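You operate a simulated robot arm through the tools that you are given. There is no shell and no other tool.

You run a simulated robot arm. Do the job below in one go: nothing can be reset, and whatever is moved stays where it is left.

TASK
Put things in order on the top of the wooden bench. At the end: the yellow pad stands on top of the blue solar panel; the vial from the top of the wooden bench stands on top of the black fence mallet; the white sonde stands where the yellow pad stood; the orange brush stands on top of the beige gel block; whatever was shut is shut again. Leave all else as you found it, and nothing knocked over.

The check looks at the end state, three seconds after you hand in, the way a careful person would. Anything else that was tipped, shoved, dropped, spilled or broken makes it a failure.

THE ROBOT
A 7-joint arm with a two-finger parallel gripper, fixed in place. Base frame: the origin is on the floor under the middle of its stand, x ahead of it, y to its left, z up; the work surface is at about z = 860. Lengths are in mm, angles in rad, forces in N, time in s.
With the tool pointing down near the work surface it reaches from about 240 to 680 mm from the base axis. Its first joint turns from -1.152 to 1.152 rad. Payload 2.4 kg.
The tool frame sits at the grasp point between the pads (the TCP): z along the fingers, y along the line on which they close. The tips reach 30 mm beyond it. The gripper opens to 94 mm. The fingers are 28 mm wide and 10 mm thick; the gripper's body (50 by 96 mm) begins 55 mm behind the TCP.
Orientation is told as [roll, pitch, yaw] about the base's x, y, z axes, in that order, counted from this pose: with the fingers straight down and closing along the base's y, the tool's x points along the base's -x, its y along +y and its z along -z.

THE INTERFACE
- The arm moves only by the tool apply_moves. Its argument "series" is text: rows parted by semicolons, each of 7 numbers parted by spaces: the shift along the base's x, y, z in mm, then the turn, a rotation vector about the base's x, y, z in rad, then the opening, from 0 (shut) to 1 (fully open). In form: tx ty tz wx wy wz grip; .... A call has 1 to 20 rows; each row shifts and turns the commanded pose from where the row before left it. Each row takes 0.2 s and may step no farther than 50 mm and 0.15 rad from the row before; otherwise, or with a gripper value out of range, the whole call is refused. Where a pose cannot be reached the arm comes as near as it can. A force on the tool above 40 N (or 10 N above the force at the start of the call, whichever is more), or a blocked arm, ends the call early, and 0.2 s more pass. The fingers move at their own pace (about 153 mm/s each) and stop on an object; they squeeze with about 27 N. The grip force told is the motor's: it shows also when the fingers shut on nothing. Time passes only in rows, and 0.2 s behind the last, so rows that do not move let the fingers close. It gives the time, the measured TCP pose, the force on the tool (base axes), the opening and the grip force at its end, in the units of the frame above (readings bear some noise), with the torque about the TCP (base axes, N m) and any sound that the robot's microphone picked up.
- Cameras (640 x 400 px; columns grow to the right, rows downward): "scene" is fixed at [36.5, 480.6, 1432.3]; the picture's right is [-0.72, -0.69, 0.00], its down [-0.47, 0.50, -0.73] and it looks along [0.50, -0.53, -0.69] (base axes); focal length 284 px, centre (320, 200). "wrist" rides on the gripper at [76, 14, -102] in the tool frame; the picture's right is [-0.18, 0.98, 0.00], its down [-0.75, -0.14, -0.64] and it looks along [-0.63, -0.12, 0.77] (tool axes); focal length 243 px, centre (320, 200). There is no depth. A picture from a camera that has moved, and an enlarged one, comes with that camera's place and axes in the base frame and with its lens.
- grab_frame(camera): a new picture of that camera. It takes no simulated time.
- inspect(camera, box): a new picture of the part [left, top, right, bottom] of that camera's present view, enlarged. It takes no simulated time.
- hand_in(): hands the job in; it is judged then, once.

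Places have to be worked out from the pictures, the camera data and where the tool is seen. Open the gripper and draw the arm clear of the work before you hand the job in, unless the task says otherwise.

The tools are called after "Emit:" as name(argument=value, ...) on one line, values as JSON. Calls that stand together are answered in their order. apply_moves: Moves the arm, as the interface text tells. Its arguments: {"type":"object","properties":{"series":{"type":"string"}},"required":["series"]} The other tools are called the same way: grab_frame (camera) takes a picture; inspect (camera, box) takes an enlarged picture of a part of a camera's view; hand_in () hands the job in.

At the start:

```text
t: 0.0
tool_pos: [354.6, -32.6, 1162.3]
tool_rot: [0.0, -0.002, 0.0]
ft_force: [0.3, -0.6, 0.2]
moment: [-0.01, -0.01, -0.01]
finger_gap: 94.2
gripper_force: 0.0
```

scene: 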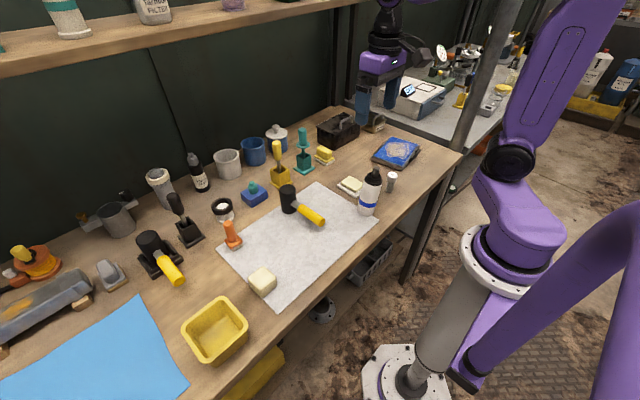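
wrist: 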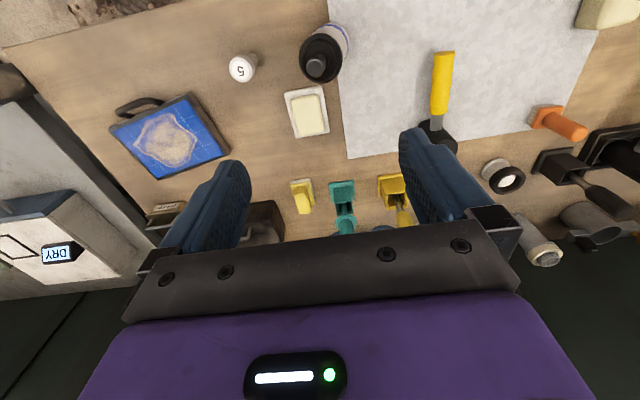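

I start by looking closely at the bench from both cameras to identify the objects named in the task.

Emit:
inspect(camera="scene", box=[260, 100, 460, 225])

Emit:
inspect(camera="scene", box=[130, 130, 330, 255])

Emit:
inspect(camera="scene", box=[0, 180, 200, 305])

Emit:
inspect(camera="scene", box=[150, 200, 350, 325])

Emit:
inspect(camera="wrist", box=[80, 0, 360, 175])

Emit:
inspect(camera="wrist", box=[360, 0, 640, 175])

```text
3.20 times, centred on (360, 162) of scene
camera zoom: at [36.5, 480.6, 1432.3], right [-0.72, -0.69, 0.0], down [-0.47, 0.5, -0.73], along [0.5, -0.53, -0.69], focal length 910 px, centre (192, 320)
```

zoom: 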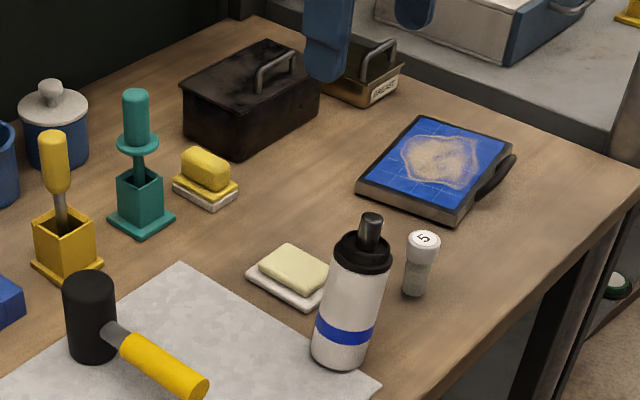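

```text
3.20 times, centred on (230, 192) of scene
camera zoom: at [36.5, 480.6, 1432.3], right [-0.72, -0.69, 0.0], down [-0.47, 0.5, -0.73], along [0.5, -0.53, -0.69], focal length 910 px, centre (608, 224)
```

zoom: 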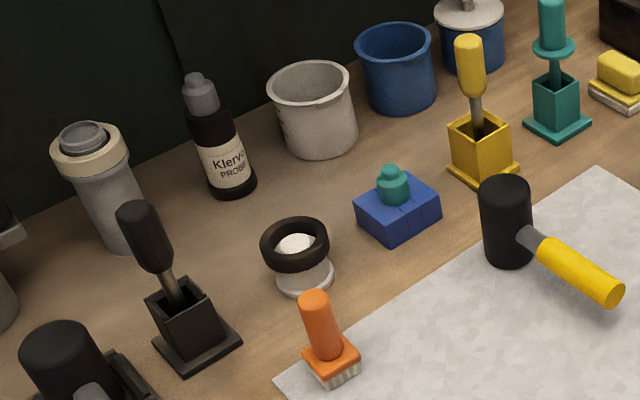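

```text
3.20 times, centred on (100, 242) of scene
camera zoom: at [36.5, 480.6, 1432.3], right [-0.72, -0.69, 0.0], down [-0.47, 0.5, -0.73], along [0.5, -0.53, -0.69], focal length 910 px, centre (1024, 64)
```

zoom: 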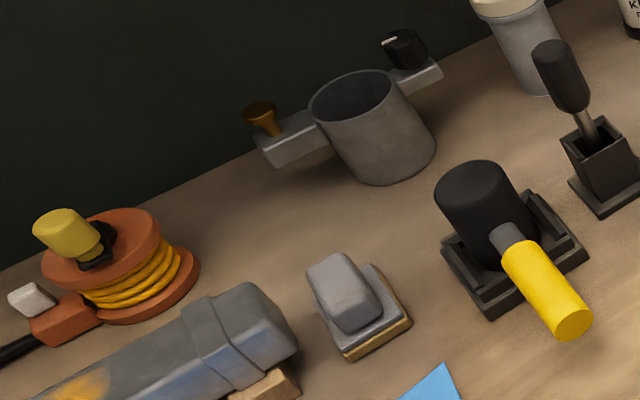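

```text
3.20 times, centred on (250, 262) of scene
camera zoom: at [36.5, 480.6, 1432.3], right [-0.72, -0.69, 0.0], down [-0.47, 0.5, -0.73], along [0.5, -0.53, -0.69], focal length 910 px, centre (544, 0)
```

zoom: 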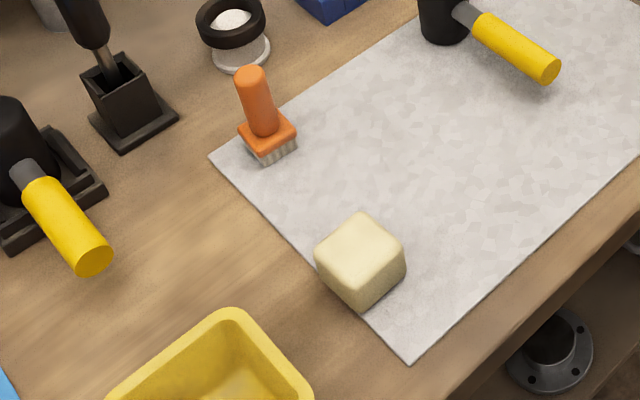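

```text
2.29 times, centred on (220, 88) of wrist
camera zoom: at [279.4, -19.1, 1263.7], right [0.18, 0.98, 0.0], down [0.75, -0.14, 0.64], along [0.63, -0.12, -0.77], focal length 555 px, centre (549, 457)
```

zoom: 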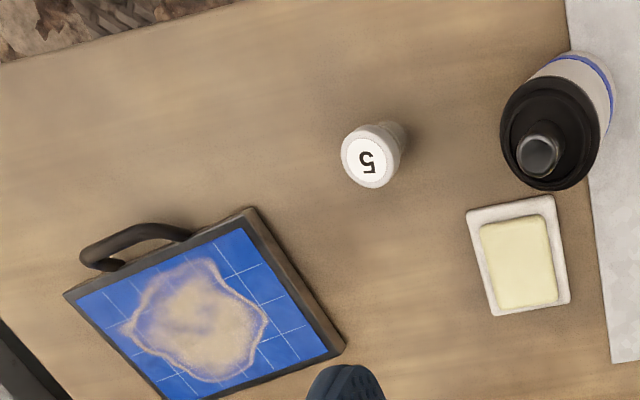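

```text
2.29 times, centred on (500, 88) of wrist
camera zoom: at [279.4, -19.1, 1263.7], right [0.18, 0.98, 0.0], down [0.75, -0.14, 0.64], along [0.63, -0.12, -0.77], focal length 555 px, centre (-91, 457)
```

zoom: 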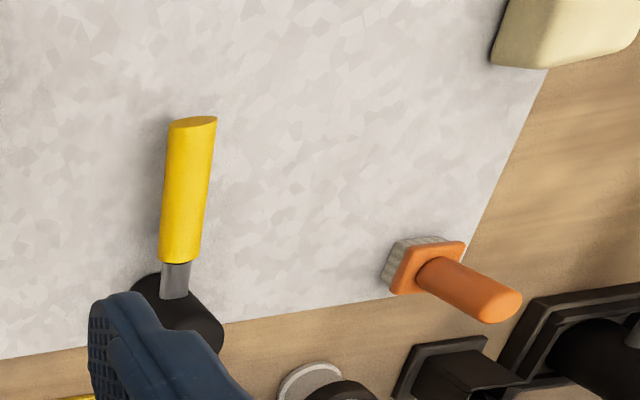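

The two mallets look alike, so I zoom further on those and on the pads, the panel, the vial and the other targets.

Emit:
inspect(camera="scene", box=[125, 215, 205, 300])

Emit:
inspect(camera="scene", box=[265, 170, 345, 240])

Emit:
inspect(camera="scene", box=[300, 135, 380, 205])

Emit:
inspect(camera="scene", box=[350, 125, 450, 220])

Emit:
inspect(camera="scene", box=[385, 40, 525, 130])

Emit:
inspect(camera="wrist", box=[240, 60, 420, 240])

```text
4.71 times, centred on (165, 258) of scene
camera zoom: at [36.5, 480.6, 1432.3], right [-0.72, -0.69, 0.0], down [-0.47, 0.5, -0.73], along [0.5, -0.53, -0.69], focal length 1339 px, centre (1049, -71)
```

zoom: 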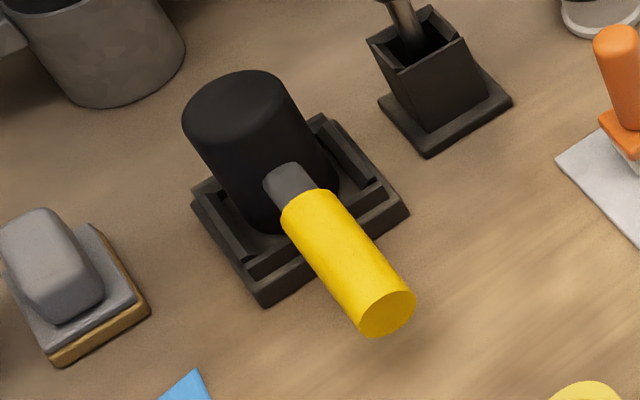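

```text
5.71 times, centred on (305, 205) of scene
camera zoom: at [36.5, 480.6, 1432.3], right [-0.72, -0.69, 0.0], down [-0.47, 0.5, -0.73], along [0.5, -0.53, -0.69], focal length 1626 px, centre (406, 171)
```

zoom: 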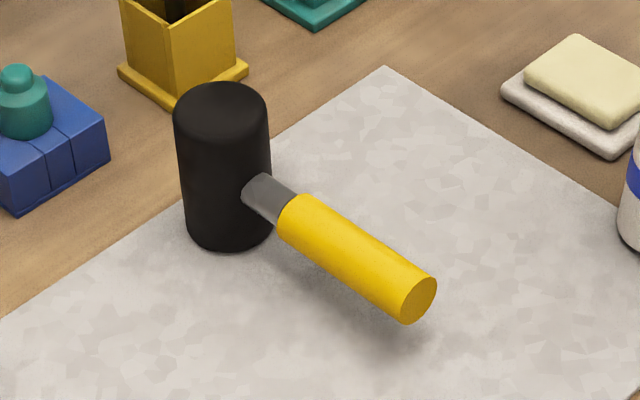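

```text
5.71 times, centred on (340, 170) of scene
camera zoom: at [36.5, 480.6, 1432.3], right [-0.72, -0.69, 0.0], down [-0.47, 0.5, -0.73], along [0.5, -0.53, -0.69], focal length 1626 px, centre (206, 371)
```

zoom: 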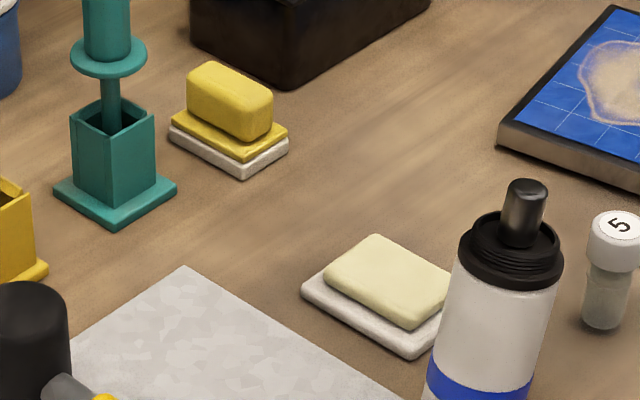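

```text
4.21 times, centred on (400, 172) of scene
camera zoom: at [36.5, 480.6, 1432.3], right [-0.72, -0.69, 0.0], down [-0.47, 0.5, -0.73], along [0.5, -0.53, -0.69], focal length 1198 px, centre (-17, 316)
```

zoom: 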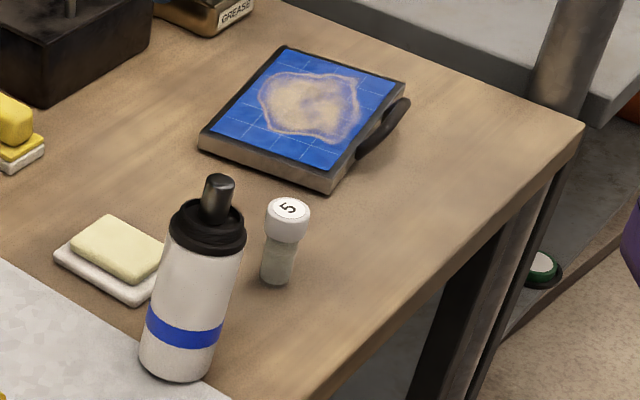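

```text
4.44 times, centred on (455, 85) of scene
camera zoom: at [36.5, 480.6, 1432.3], right [-0.72, -0.69, 0.0], down [-0.47, 0.5, -0.73], along [0.5, -0.53, -0.69], focal length 1264 px, centre (-280, 711)
```

zoom: 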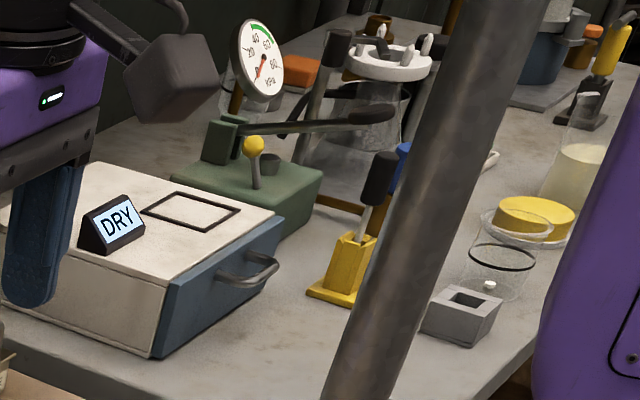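

```text
2.22 times, centred on (330, 150) of wrist
camera zoom: at [279.4, -19.1, 1263.7], right [0.18, 0.98, 0.0], down [0.75, -0.14, 0.64], along [0.63, -0.12, -0.77], focal length 539 px, centre (298, 311)
```

zoom: 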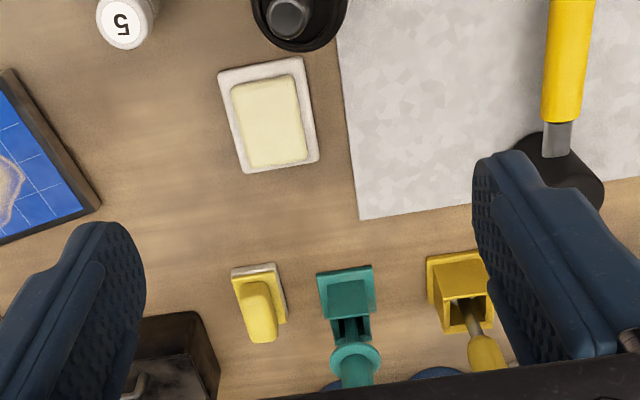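

The yellow pad (white base, yellow handle block) is near (580, -115), the panel near (415, -313), the sonde near (330, -25), the vial near (328, -130), the free-standing mallet near (488, 133), the brush near (497, 312) and the gel block near (355, 330). The other mallet, in the cradle, is about 745 mm out and so beyond reach. I move so the wrist camera looks at the yellow pad.

Emit:
apply_moves(series="36 -20 -20 0 0 0 1; 36 -20 -20 0 0 0 1; 36 -20 -20 0 0 0 1; 36 -20 -20 0 0 0 1; 0 0 0 0 0 0 1; 0 0 0 0 0 0 1")

Emit:
grab_frame(camera="wrist")

Emit:
grab_frame(camera="scene")

```text
t: 1.4
tool_pos: [499.7, -110.8, 1082.5]
tool_rot: [0.0, 0.0, 0.002]
ft_force: [-0.4, 0.3, -0.9]
moment: [0.04, -0.01, 0.0]
finger_gap: 93.7
gripper_force: 0.1
```

```text
taken
camera wrist: at [423.6, -98.0, 1183.5], right [0.18, 0.98, 0.0], down [0.75, -0.14, 0.64], along [0.63, -0.12, -0.77], focal length 243 px, centre (320, 200)
```

wrist: 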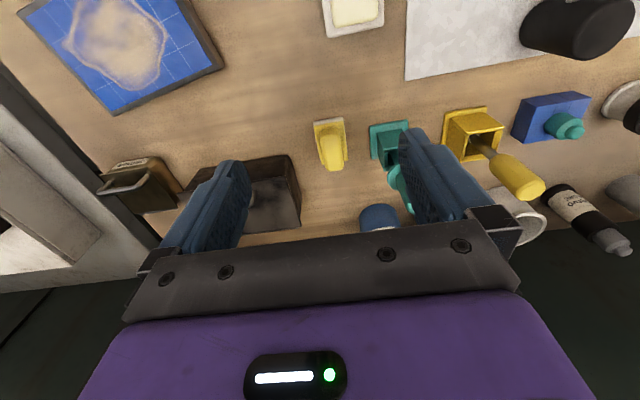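

```text
taken
```

scene: 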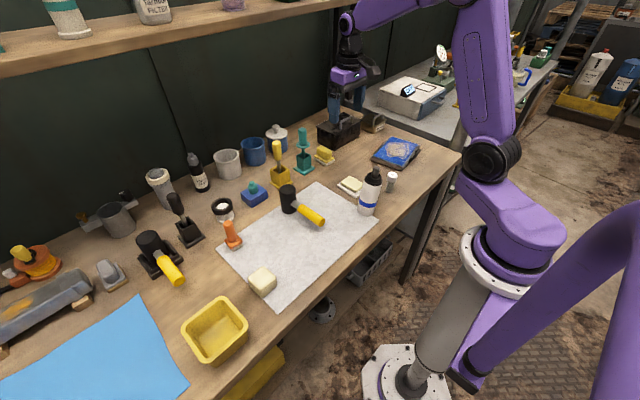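

Emit:
inspect(camera="wrist", box=[280, 90, 440, 190])

Emit:
inspect(camera="scene", box=[295, 130, 365, 180])

Emit:
inspect(camera="wrist", box=[20, 0, 260, 150])

```text
4.00 times, centred on (360, 140) of wrist
camera zoom: at [423.6, -98.0, 1183.5], right [0.18, 0.98, 0.0], down [0.75, -0.14, 0.64], along [0.63, -0.12, -0.77], focal length 970 px, centre (160, 440)
```

zoom: 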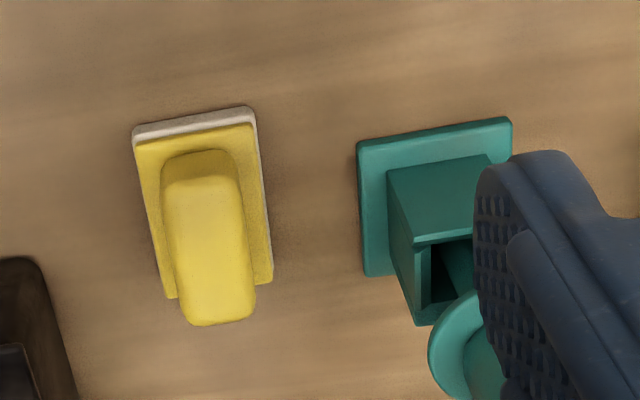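

```text
8.00 times, centred on (330, 155) of scene
camera zoom: at [36.5, 480.6, 1432.3], right [-0.72, -0.69, 0.0], down [-0.47, 0.5, -0.73], along [0.5, -0.53, -0.69], focal length 2276 px, centre (240, 560)
```

zoom: 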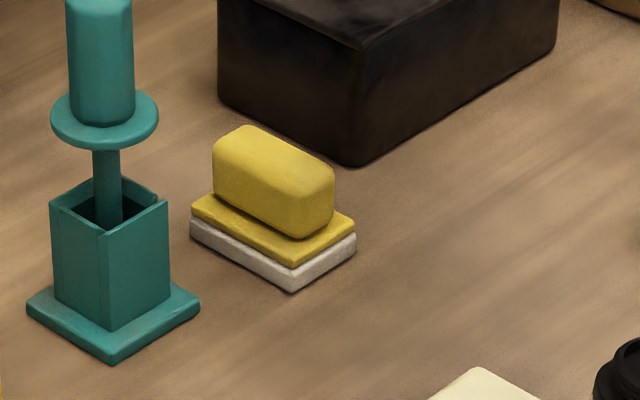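

```text
2.67 times, centred on (140, 75) of wrist
camera zoom: at [423.6, -98.0, 1183.5], right [0.18, 0.98, 0.0], down [0.75, -0.14, 0.64], along [0.63, -0.12, -0.77], focal length 647 px, centre (800, 533)
```

zoom: 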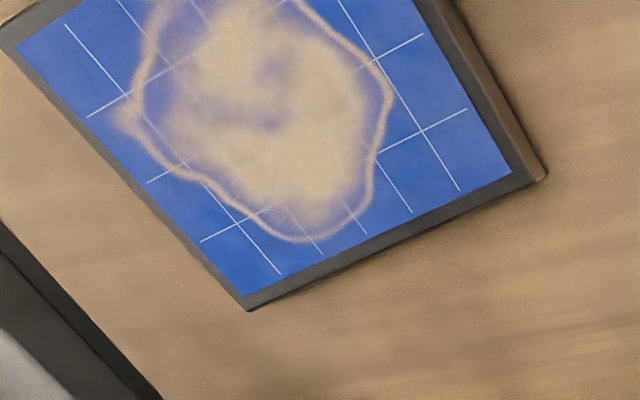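

The pad lies square to the base axes, centred near (579, -111.5), with a handle about 24 mm wide and its top near z 905. I go above it with the fingers part-opened to clear the teal brush stand, then lower part way.

Emit:
apply_moves(series="40 -0.5 0 0 0 0 0.62; 39.5 0 0 0 0 0 0.62; 0 0 -40 0 0 0 0.62; 0 0 -40 0 0 0 0.62; 0 0 -30 0 0 0 0.62; 0 0 0 0 0 0 0.62; 0 0 0 0 0 0 0.62")

Emit:
grab_frame(camera="wrist")

Emit:
inspect(camera="scene", box=[280, 80, 400, 180])

```text
t: 3.0
tool_pos: [578.2, -110.3, 973.1]
tool_rot: [0.001, 0.0, 0.003]
ft_force: [-0.2, 0.2, -0.2]
moment: [-0.04, 0.02, 0.03]
finger_gap: 58.1
gripper_force: 0.0
```

```text
taken
camera wrist: at [503.1, -97.1, 1074.5], right [0.18, 0.98, 0.0], down [0.75, -0.14, 0.64], along [0.63, -0.12, -0.77], focal length 243 px, centre (320, 200)
```

wrist: 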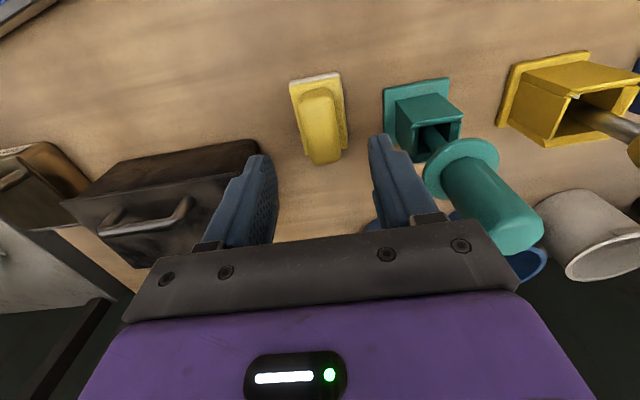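

```text
4.00 times, centred on (340, 130) of scene
camera zoom: at [36.5, 480.6, 1432.3], right [-0.72, -0.69, 0.0], down [-0.47, 0.5, -0.73], along [0.5, -0.53, -0.69], focal length 1138 px, centre (240, 480)
```

zoom: 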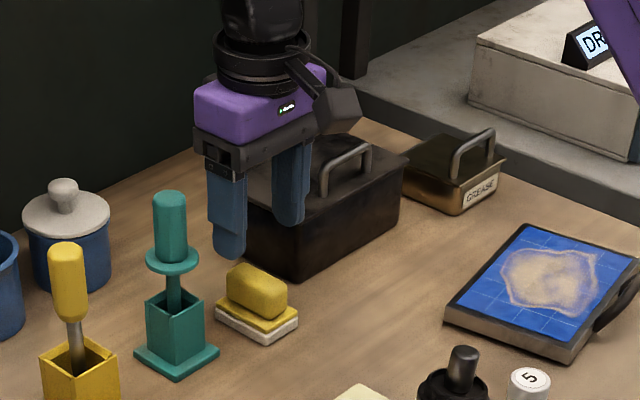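

The pad sits centred between the fingers and the teal stand is clear of them. I lower to about z 914 so the tips stay above the flange, close on the handle, and lift slightly.

Emit:
apply_moves(series="0 0 -30 0 0 0 0.62; 0 0 -20 0 0 0 0.62; 0 0 -8.5 0 0 0 0.62; 0 0 0 0 0 0 0.62; 0 0 0 0 0 0 0; 0 0 0 0 0 0 0; 0 0 0 0 0 0 0")

Emit:
inspect(camera="scene", box=[280, 80, 400, 180])

Emit:
grab_frame(camera="wrist")

```text
t: 4.6
tool_pos: [579.5, -110.7, 913.0]
tool_rot: [-0.001, 0.001, -0.001]
ft_force: [0.7, 0.1, 0.5]
moment: [0.0, 0.01, -0.03]
finger_gap: 25.0
gripper_force: 27.2
```

```text
4.00 times, centred on (340, 130) of scene
camera zoom: at [36.5, 480.6, 1432.3], right [-0.72, -0.69, 0.0], down [-0.47, 0.5, -0.73], along [0.5, -0.53, -0.69], focal length 1138 px, centre (240, 480)
```

zoom: 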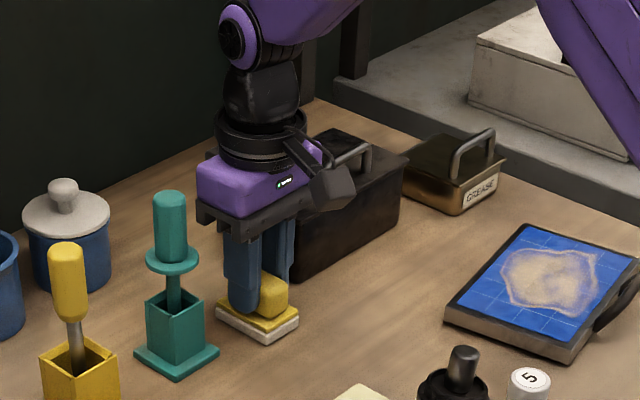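

```text
taken
camera wrist: at [503.5, -97.7, 1015.2], right [0.18, 0.98, 0.0], down [0.75, -0.14, 0.64], along [0.63, -0.12, -0.77], focal length 243 px, centre (320, 200)
```

wrist: 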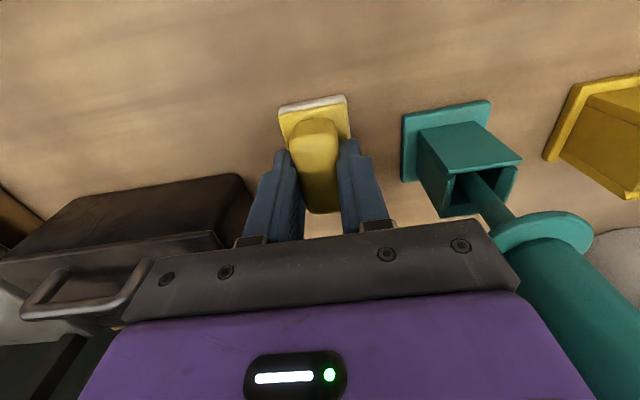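

The pad is gripped (gap 25 mm at 27 N). I lift it straight up, check the hold, then carry it over the panel.

Emit:
apply_moves(series="0 0 20 0 0 0 0; 0 0 40 0 0 0 0; 0 0 40 0 0 0 0; -27 -32.6 0 0 0 0 0; -27 -32.6 0 0 0 0 0; -27 -32.6 0 0 0 0 0; -27 -32.6 0 0 0 0 0; -27 -32.6 0 0 0 0 0; -27 -32.6 0 0 0 0 0; 0 0 0 0 0 0 0; 0 0 0 0 0 0 0")

Emit:
grab_frame(camera="wrist")

Emit:
grab_frame(camera="scene")

Emit:
inspect(camera="scene", box=[340, 80, 460, 180])

```text
t: 7.0
tool_pos: [415.4, -307.9, 1012.3]
tool_rot: [-0.001, -0.001, -0.001]
ft_force: [-0.6, -0.4, -0.7]
moment: [0.03, 0.02, 0.0]
finger_gap: 25.2
gripper_force: 27.1
```

```text
taken
camera wrist: at [341.0, -295.1, 1114.7], right [0.18, 0.98, 0.0], down [0.75, -0.14, 0.64], along [0.63, -0.12, -0.77], focal length 243 px, centre (320, 200)
```

wrist: 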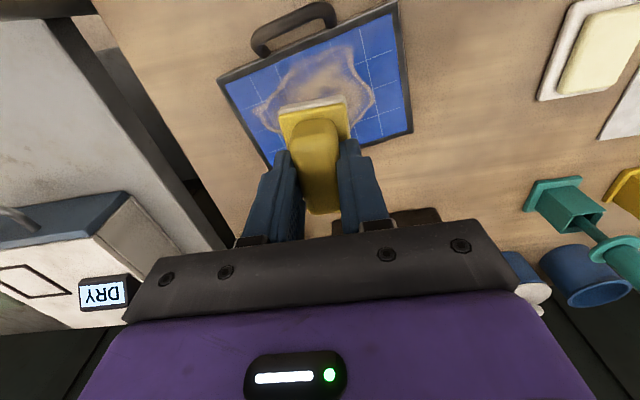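

```text
taken
```

scene: 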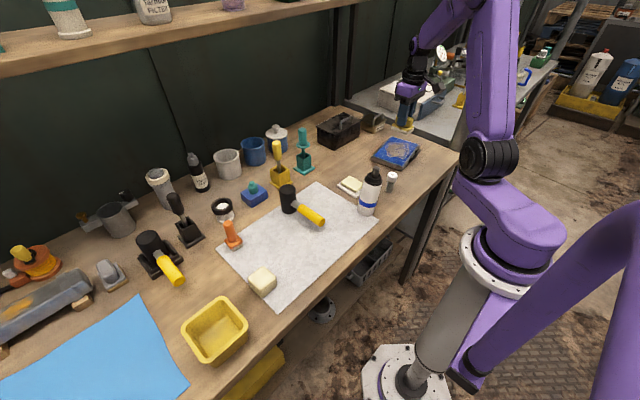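

```text
4.00 times, centred on (400, 130) of scene
camera zoom: at [36.5, 480.6, 1432.3], right [-0.72, -0.69, 0.0], down [-0.47, 0.5, -0.73], along [0.5, -0.53, -0.69], focal length 1138 px, centre (0, 480)
```

zoom: 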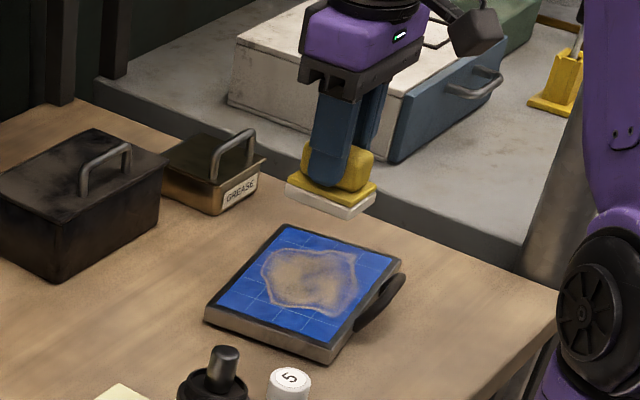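

Both cameras agree the panel centre is at about (419, -308) with its top near z 880, and the pad is right above it. I lower until just above contact.

Emit:
apply_moves(series="2 0 -30 0 0 0 0; 0 0 -25 0 0 0 0; 0 0 -15 0 0 0 0; 0 0 0 0 0 0 0")

Emit:
inspect(camera="scene", box=[360, 110, 440, 180])

```text
t: 8.0
tool_pos: [418.1, -308.2, 942.6]
tool_rot: [0.0, 0.0, 0.0]
ft_force: [0.8, -0.2, -1.0]
moment: [-0.03, -0.01, 0.05]
finger_gap: 25.0
gripper_force: 27.2
```

```text
5.71 times, centred on (400, 145) of scene
camera zoom: at [36.5, 480.6, 1432.3], right [-0.72, -0.69, 0.0], down [-0.47, 0.5, -0.73], along [0.5, -0.53, -0.69], focal length 1626 px, centre (-137, 514)
```

zoom: 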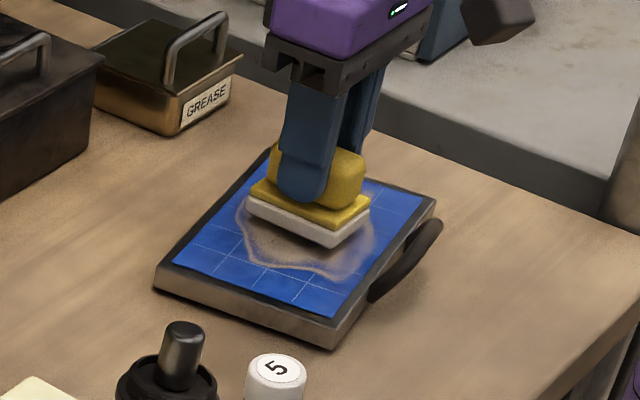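

No contact force yet and the picture shows a small gap. I lower in fine steps.

Emit:
apply_moves(series="0 0 -2 0 0 0 0; 0 0 -2 0 0 0 0; 0 0 0 0 0 0 0")

Emit:
apply_moves(series="0 0 -1.5 0 0 0 0; 0 0 -1.5 0 0 0 0; 0 0 0 0 0 0 0")

Emit:
apply_moves(series="0 0 -1.5 0 0 0 0; 0 0 -1 0 0 0 0; 0 0 0 0 0 0 0")

```text
t: 8.8
tool_pos: [417.0, -307.7, 939.8]
tool_rot: [-0.001, 0.001, 0.0]
ft_force: [0.1, 0.6, -0.7]
moment: [-0.02, -0.02, -0.01]
finger_gap: 25.1
gripper_force: 26.4
```

```text
t: 9.6
tool_pos: [417.7, -308.8, 936.9]
tool_rot: [0.0, 0.0, 0.0]
ft_force: [-0.2, -0.8, -0.8]
moment: [-0.02, 0.01, 0.06]
finger_gap: 24.9
gripper_force: 27.2
```

```text
t: 10.4
tool_pos: [417.2, -307.4, 935.0]
tool_rot: [0.0, 0.0, -0.001]
ft_force: [0.5, 0.0, -0.3]
moment: [0.0, -0.03, 0.0]
finger_gap: 25.1
gripper_force: 27.1
```

Still no contact force at TCP z of about 935. I continue downward in small steps.

Emit:
apply_moves(series="0 0 -1 0 0 0 0; 0 0 -1 0 0 0 0; 0 0 0 0 0 0 0")

Emit:
apply_moves(series="0 0 -1 0 0 0 0; 0 0 -1 0 0 0 0; 0 0 0 0 0 0 0")

Emit:
inspect(camera="scene", box=[370, 125, 430, 175])

```text
t: 11.2
tool_pos: [417.3, -308.5, 933.4]
tool_rot: [0.001, 0.001, 0.001]
ft_force: [-9.3, 4.9, 28.1]
moment: [0.17, 0.41, 0.02]
finger_gap: 25.2
gripper_force: 27.0
```

```text
t: 11.6
tool_pos: [418.4, -309.7, 932.7]
tool_rot: [-0.001, -0.002, -0.002]
ft_force: [-2.6, 2.4, 9.2]
moment: [0.08, -0.03, 0.05]
finger_gap: 25.0
gripper_force: 27.0
stopped in row 1: the force on the tool passed its limit at 43 N (the readings are from after the stop); the commanded pose is now the measured one
```

```text
8.00 times, centred on (400, 150) of scene
camera zoom: at [36.3, 480.7, 1432.3], right [-0.72, -0.69, 0.0], down [-0.47, 0.5, -0.73], along [0.5, -0.53, -0.69], focal length 2276 px, centre (-320, 600)
```

zoom: 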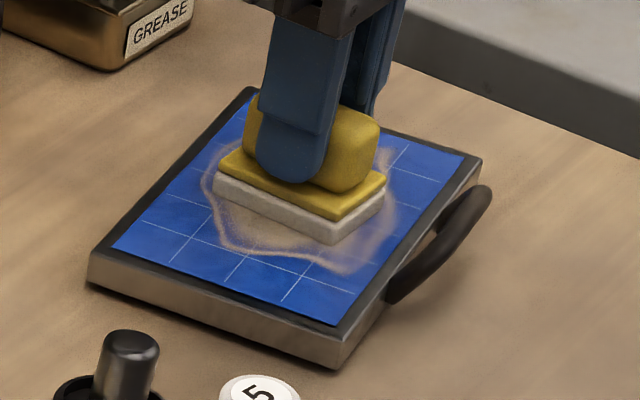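

Contact: about 28 N, then settled at 9 N, with the pad flat on the panel. I open the fingers moderately and rise straight up.

Emit:
apply_moves(series="0 0 0 0 0 0 0.5; 0 0 0 0 0 0 0.5; 0 0 10 0 0 0 0.5; 0 0 30 0 0 0 0.5; 0 0 40 0 0 0 0.5; 0 0 40 0 0 0 0.5; 0 0 0 0 0 0 0.5")

Emit:
grab_frame(camera="wrist")

Emit:
inspect(camera="scene", box=[350, 100, 450, 180])

```text
t: 13.2
tool_pos: [417.2, -308.1, 1053.9]
tool_rot: [0.0, 0.001, 0.0]
ft_force: [0.9, 0.0, -0.3]
moment: [0.01, 0.01, -0.01]
finger_gap: 46.8
gripper_force: 0.2
```

```text
taken
camera wrist: at [342.5, -295.2, 1156.5], right [0.18, 0.98, 0.0], down [0.75, -0.14, 0.64], along [0.63, -0.12, -0.77], focal length 243 px, centre (320, 200)
```

wrist: 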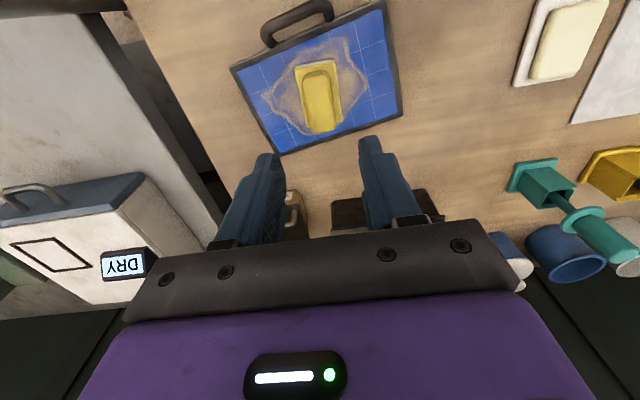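

```text
5.00 times, centred on (400, 140) of scene
camera zoom: at [36.5, 480.6, 1432.3], right [-0.72, -0.69, 0.0], down [-0.47, 0.5, -0.73], along [0.5, -0.53, -0.69], focal length 1422 px, centre (-80, 500)
```

zoom: 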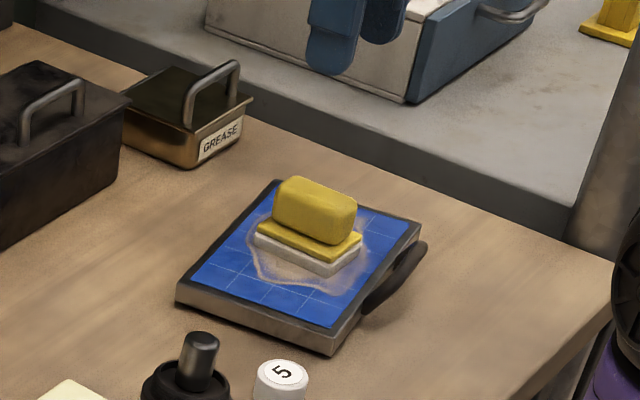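

The pad stands flat on the panel and the panel has not shifted. Now I go to the sonde: I rise and move so the wrist camera looks at it and the vial.

Emit:
apply_moves(series="0 0 30 0 0 0 0.8; -18 40 4 0 0 0 0.8; -18 40 4 0 0 0 0.8; -18 40 4 0 0 0 0.8; -18 40 4 0 0 0 0.8; -18 40 4 0 0 0 0.8; -18 40 4 0 0 0 0.8; -18 40 4 0 0 0 0.8; 0 0 0 0 0 0 0.8; 0 0 0 0 0 0 0.8")

Emit:
grab_frame(camera="wrist")

Emit:
grab_frame(camera="scene")

```text
t: 15.4
tool_pos: [294.2, -28.0, 1111.3]
tool_rot: [-0.001, 0.0, 0.001]
ft_force: [0.8, 0.9, -0.3]
moment: [-0.03, 0.03, 0.0]
finger_gap: 75.2
gripper_force: 0.0
```

```text
taken
camera wrist: at [218.3, -14.4, 1212.8], right [0.18, 0.98, 0.0], down [0.75, -0.14, 0.64], along [0.63, -0.12, -0.77], focal length 243 px, centre (320, 200)
```

wrist: 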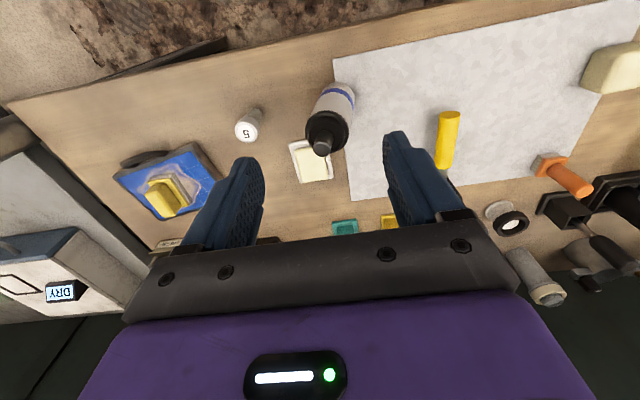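

```text
taken
```

scene: 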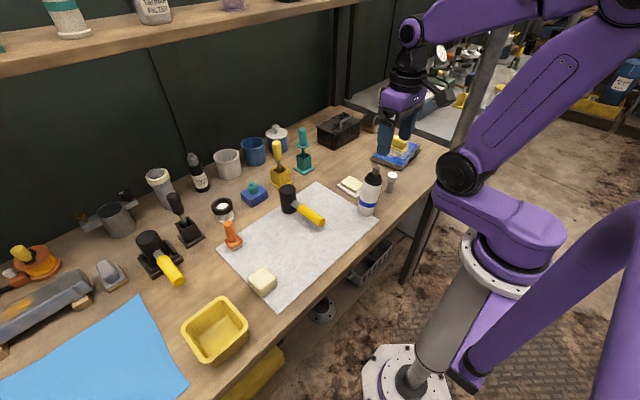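

Emit:
inspect(camera="wrist", box=[220, 70, 400, 190])

Emit:
inspect(camera="scene", box=[340, 155, 420, 225])

```text
3.33 times, centred on (310, 130) of wrist
camera zoom: at [218.3, -14.4, 1212.8], right [0.18, 0.98, 0.0], down [0.75, -0.14, 0.64], along [0.63, -0.12, -0.77], focal length 809 px, centre (353, 433)
```

zoom: 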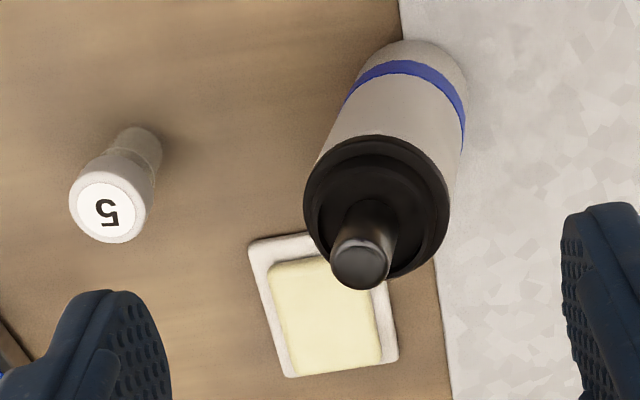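

```text
5.71 times, centred on (380, 190) of scene
camera zoom: at [36.5, 480.6, 1432.3], right [-0.72, -0.69, 0.0], down [-0.47, 0.5, -0.73], along [0.5, -0.53, -0.69], focal length 1626 px, centre (-23, 257)
```

zoom: 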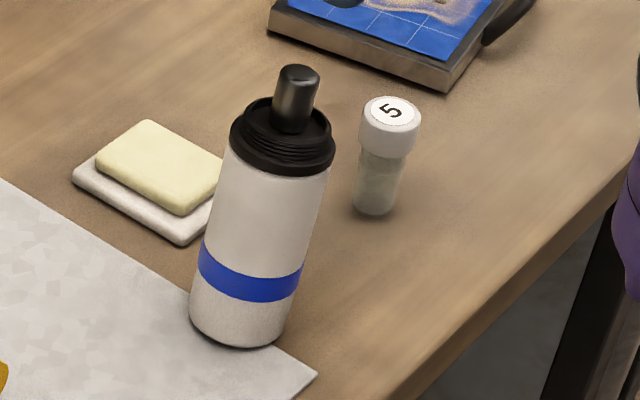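

The sonde appears to lean slightly, perhaps because it stands on the mat's edge. I zoom in further to measure the lean before gripping.

Emit:
inspect(camera="wrist", box=[285, 70, 375, 170])

Emit:
inspect(camera="scene", box=[345, 160, 405, 222])

```text
4.00 times, centred on (330, 120) of wrist
camera zoom: at [218.3, -14.4, 1212.8], right [0.18, 0.98, 0.0], down [0.75, -0.14, 0.64], along [0.63, -0.12, -0.77], focal length 970 px, centre (280, 520)
```

zoom: 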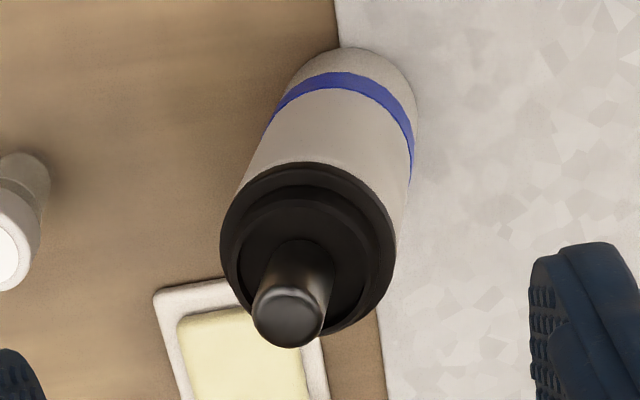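

```text
6.45 times, centred on (375, 191) of scene
camera zoom: at [36.5, 480.6, 1432.3], right [-0.72, -0.69, 0.0], down [-0.47, 0.5, -0.73], along [0.5, -0.53, -0.69], focal length 1836 px, centre (-35, 258)
```

zoom: 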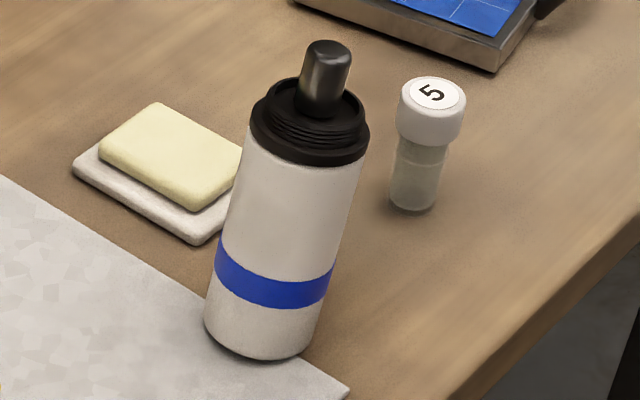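

The sonde does lean about 8° toward -y because it straddles the edge of the thick mat: its base is near (327, -10) and its knob near (326, -33, 1003). I tilt the tool to match its axis and go above it along that axis.

Emit:
apply_moves(series="0 0 0 0.14 0 0 0.8; 16 -5 0 0 0 0 0.8; 15.5 -5 -20 0 0 0 0.8; 0 0 -30 0 0 0 0.8; 0 0 0 0 0 0 0.8; 0 0 0 0 0 0 0.8")

Emit:
grab_frame(camera="wrist")

Emit:
inspect(camera="scene", box=[320, 80, 440, 220])

```text
t: 16.8
tool_pos: [325.8, -38.6, 1061.3]
tool_rot: [0.139, 0.0, 0.0]
ft_force: [0.3, 0.1, 0.3]
moment: [-0.03, -0.01, -0.01]
finger_gap: 75.2
gripper_force: 0.0
```

```text
taken
camera wrist: at [249.6, -39.8, 1162.9], right [0.18, 0.97, 0.14], down [0.75, -0.23, 0.62], along [0.63, -0.01, -0.78], focal length 243 px, centre (320, 200)
```

wrist: 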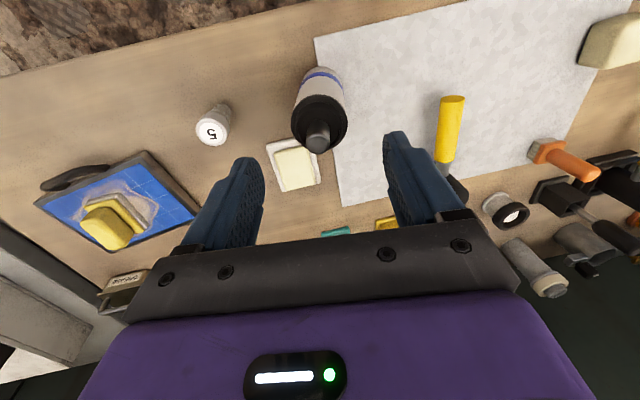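

```text
2.86 times, centred on (380, 150) of scene
camera zoom: at [36.5, 480.6, 1432.3], right [-0.72, -0.69, 0.0], down [-0.47, 0.5, -0.73], along [0.5, -0.53, -0.69], focal length 813 px, centre (149, 343)
```

zoom: 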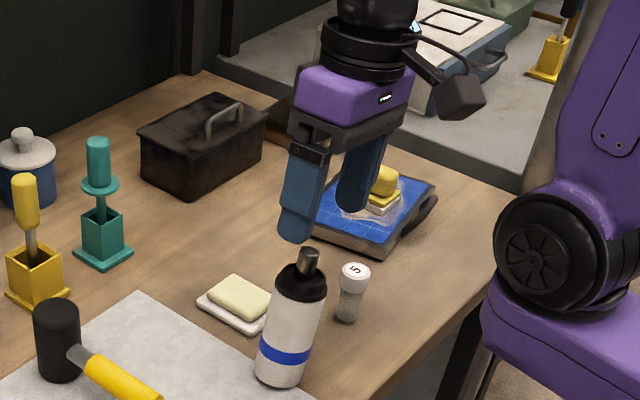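

Emit:
inspect(camera="wrist", box=[270, 50, 370, 170])

```text
3.33 times, centred on (320, 110) of wrist
camera zoom: at [249.6, -39.8, 1162.9], right [0.18, 0.97, 0.14], down [0.75, -0.23, 0.62], along [0.63, -0.01, -0.78], focal length 809 px, centre (320, 500)
```

zoom: 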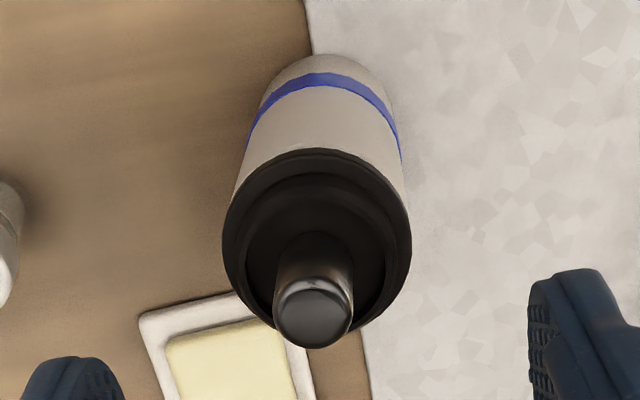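

The closer view puts the lean at about 0.17 rad, with the axis through (326, -8, 862) and (327, -34, 1003). I correct the tilt and position, then descend along the axis to the grip point at about z 957.

Emit:
apply_moves(series="1.5 -3 0 0.03 0 0 0.8; 0 4.2 -25 0 0 0 0.8; 0 4.2 -25 0 0 0 0.8; 0 0 0 0 0 0 0.8; 0 0 0 0 0 0 0.8")

Emit:
grab_frame(camera="wrist")

Emit:
inspect(camera="scene", box=[330, 110, 430, 220])

```text
t: 18.0
tool_pos: [327.5, -32.8, 1011.2]
tool_rot: [0.169, -0.001, 0.0]
ft_force: [0.3, 0.7, -0.6]
moment: [-0.03, -0.02, 0.02]
finger_gap: 75.4
gripper_force: 0.0
```

```text
taken
camera wrist: at [251.9, -37.5, 1113.7], right [0.18, 0.97, 0.17], down [0.75, -0.25, 0.61], along [0.63, 0.01, -0.78], focal length 243 px, centre (320, 200)
```

wrist: 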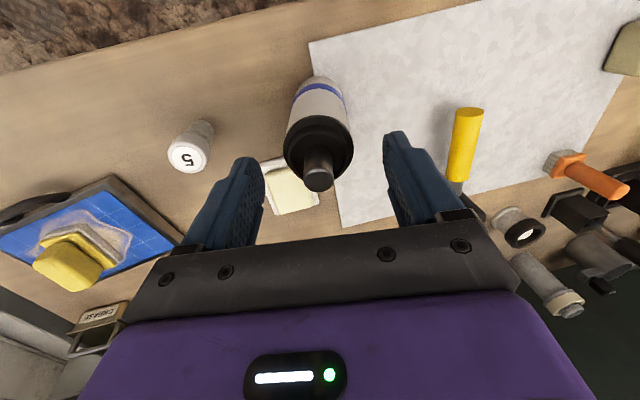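

```text
3.64 times, centred on (380, 165) of scene
camera zoom: at [36.5, 480.6, 1432.3], right [-0.72, -0.69, 0.0], down [-0.47, 0.5, -0.73], along [0.5, -0.53, -0.69], focal length 1034 px, centre (102, 327)
```

zoom: 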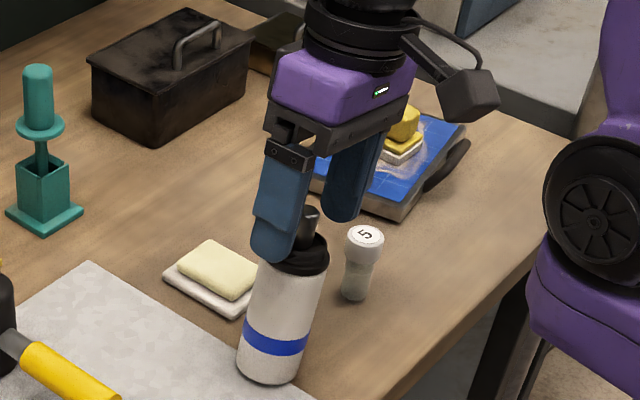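

The sonde's axis now lines up with the tool axis in both directions. I finish the descent and close.

Emit:
apply_moves(series="0 4.2 -25 0 0 0 0.8; 0 4.2 -25 0 0 0 0.8; 0 0.7 -4 0 0 0 0.8; 0 0 0 0 0 0 0.8")

Emit:
grab_frame(camera="wrist")

Emit:
inspect(camera="scene", box=[330, 110, 430, 220])

```text
t: 19.0
tool_pos: [326.7, -23.4, 956.5]
tool_rot: [0.17, 0.0, -0.001]
ft_force: [0.6, 0.4, 0.6]
moment: [0.02, -0.02, 0.01]
finger_gap: 75.2
gripper_force: 0.2
```

```text
taken
camera wrist: at [251.0, -28.0, 1059.0], right [0.18, 0.97, 0.17], down [0.75, -0.25, 0.61], along [0.63, 0.01, -0.78], focal length 243 px, centre (320, 200)
```

wrist: 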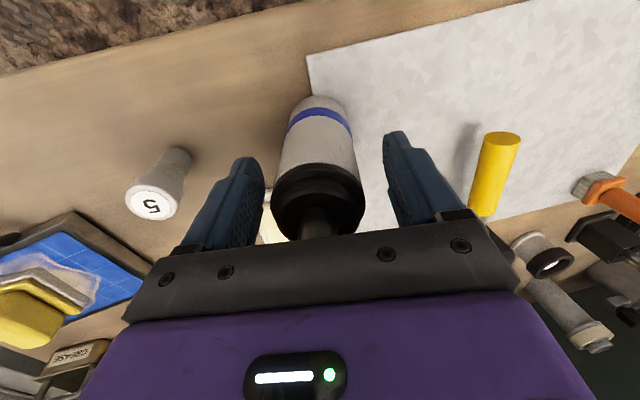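

```text
3.64 times, centred on (380, 165) of scene
camera zoom: at [36.5, 480.6, 1432.3], right [-0.72, -0.69, 0.0], down [-0.47, 0.5, -0.73], along [0.5, -0.53, -0.69], focal length 1034 px, centre (102, 327)
```

zoom: 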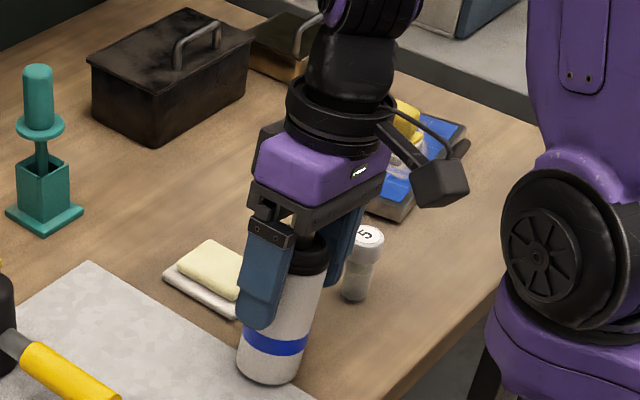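

The sonde is centred between the fingers with the knob under the palm. I close the gripper now.

Emit:
apply_moves(series="0 0 0 0 0 0 0; 0 0 0 0 0 0 0; 0 0 0 0 0 0 0")

Emit:
inspect(camera="scene", box=[330, 110, 430, 220])

```text
t: 19.8
tool_pos: [326.7, -22.9, 957.1]
tool_rot: [0.168, -0.002, -0.001]
ft_force: [0.8, -0.9, 0.5]
moment: [-0.04, -0.07, 0.0]
finger_gap: 48.9
gripper_force: 27.0
```

```text
3.64 times, centred on (380, 165) of scene
camera zoom: at [36.5, 480.6, 1432.3], right [-0.72, -0.69, 0.0], down [-0.47, 0.5, -0.73], along [0.5, -0.53, -0.69], focal length 1034 px, centre (102, 327)
```

zoom: 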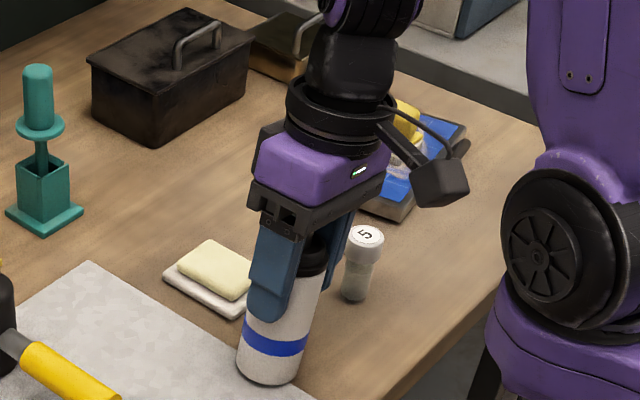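

Gripped at 48.9 mm. I lift it a little along its axis and check the weight and hold.

Emit:
apply_moves(series="0 0 8 0 0 0 0; 0 0 12 0 0 0 0; 0 0 20 0 0 0 0; 0 0 0 0 0 0 0; 0 0 0 0 0 0 0")

Emit:
inspect(camera="scene", box=[330, 110, 430, 220])

Emit:
grab_frame(camera="wrist")

```text
t: 21.0
tool_pos: [325.3, -24.2, 997.4]
tool_rot: [0.169, -0.001, 0.001]
ft_force: [0.2, -0.1, -2.1]
moment: [-0.05, 0.0, 0.0]
finger_gap: 48.7
gripper_force: 27.1
```

```text
3.64 times, centred on (380, 165) of scene
camera zoom: at [36.5, 480.6, 1432.3], right [-0.72, -0.69, 0.0], down [-0.47, 0.5, -0.73], along [0.5, -0.53, -0.69], focal length 1034 px, centre (102, 327)
```

zoom: 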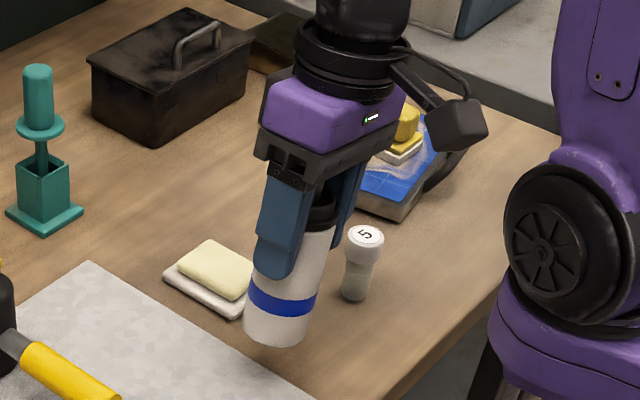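

```text
taken
camera wrist: at [250.3, -28.2, 1099.3], right [0.18, 0.97, 0.17], down [0.75, -0.25, 0.61], along [0.63, 0.01, -0.78], focal length 243 px, centre (320, 200)
```

wrist: 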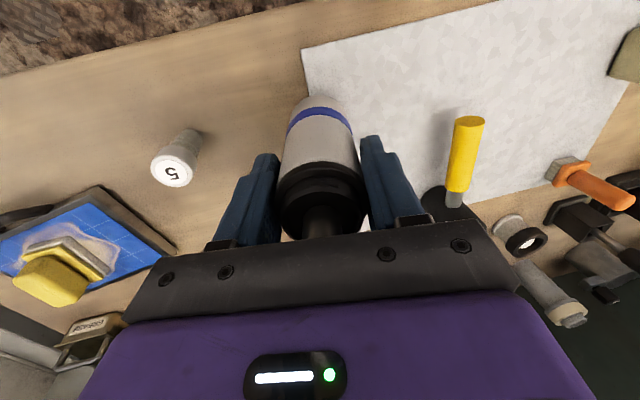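

The sonde is held firmly (about 2 N of weight) and hangs clear of the mat. I raise it, bring the tool upright, and carry it above the pad's old place.

Emit:
apply_moves(series="0 0 45 0 0 0 0; 0 0 45 -0.085 0 0 0; 0 0 35 -0.085 0 0 0; 42.2 -14.6 0 0 0 0 0; 42.2 -14.6 0 0 0 0 0; 42.2 -14.6 0 0 0 0 0; 42.2 -14.6 0 0 0 0 0; 42.2 -14.6 0 0 0 0 0; 32.2 -14.6 0 0 0 0 0; 0 0 0 0 0 0 0; 0 0 0 0 0 0 0")

Emit:
grab_frame(camera="wrist")

Emit:
inspect(camera="scene", box=[280, 60, 400, 180])

```text
t: 23.4
tool_pos: [568.9, -112.8, 1121.1]
tool_rot: [-0.001, 0.001, 0.001]
ft_force: [0.7, -0.5, -3.7]
moment: [0.02, 0.0, -0.01]
finger_gap: 48.7
gripper_force: 27.2
```

```text
taken
camera wrist: at [494.4, -99.6, 1222.9], right [0.18, 0.98, 0.0], down [0.75, -0.14, 0.64], along [0.63, -0.12, -0.77], focal length 243 px, centre (320, 200)
```

wrist: 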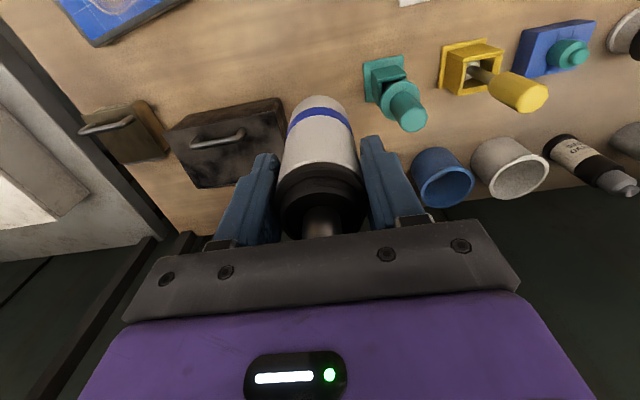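

```text
3.33 times, centred on (340, 120) of scene
camera zoom: at [36.6, 480.6, 1432.3], right [-0.72, -0.69, 0.0], down [-0.47, 0.5, -0.73], along [0.5, -0.53, -0.69], focal length 948 px, centre (253, 467)
```

zoom: 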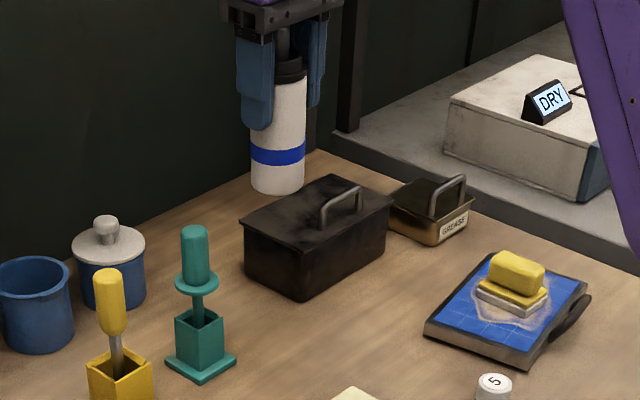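

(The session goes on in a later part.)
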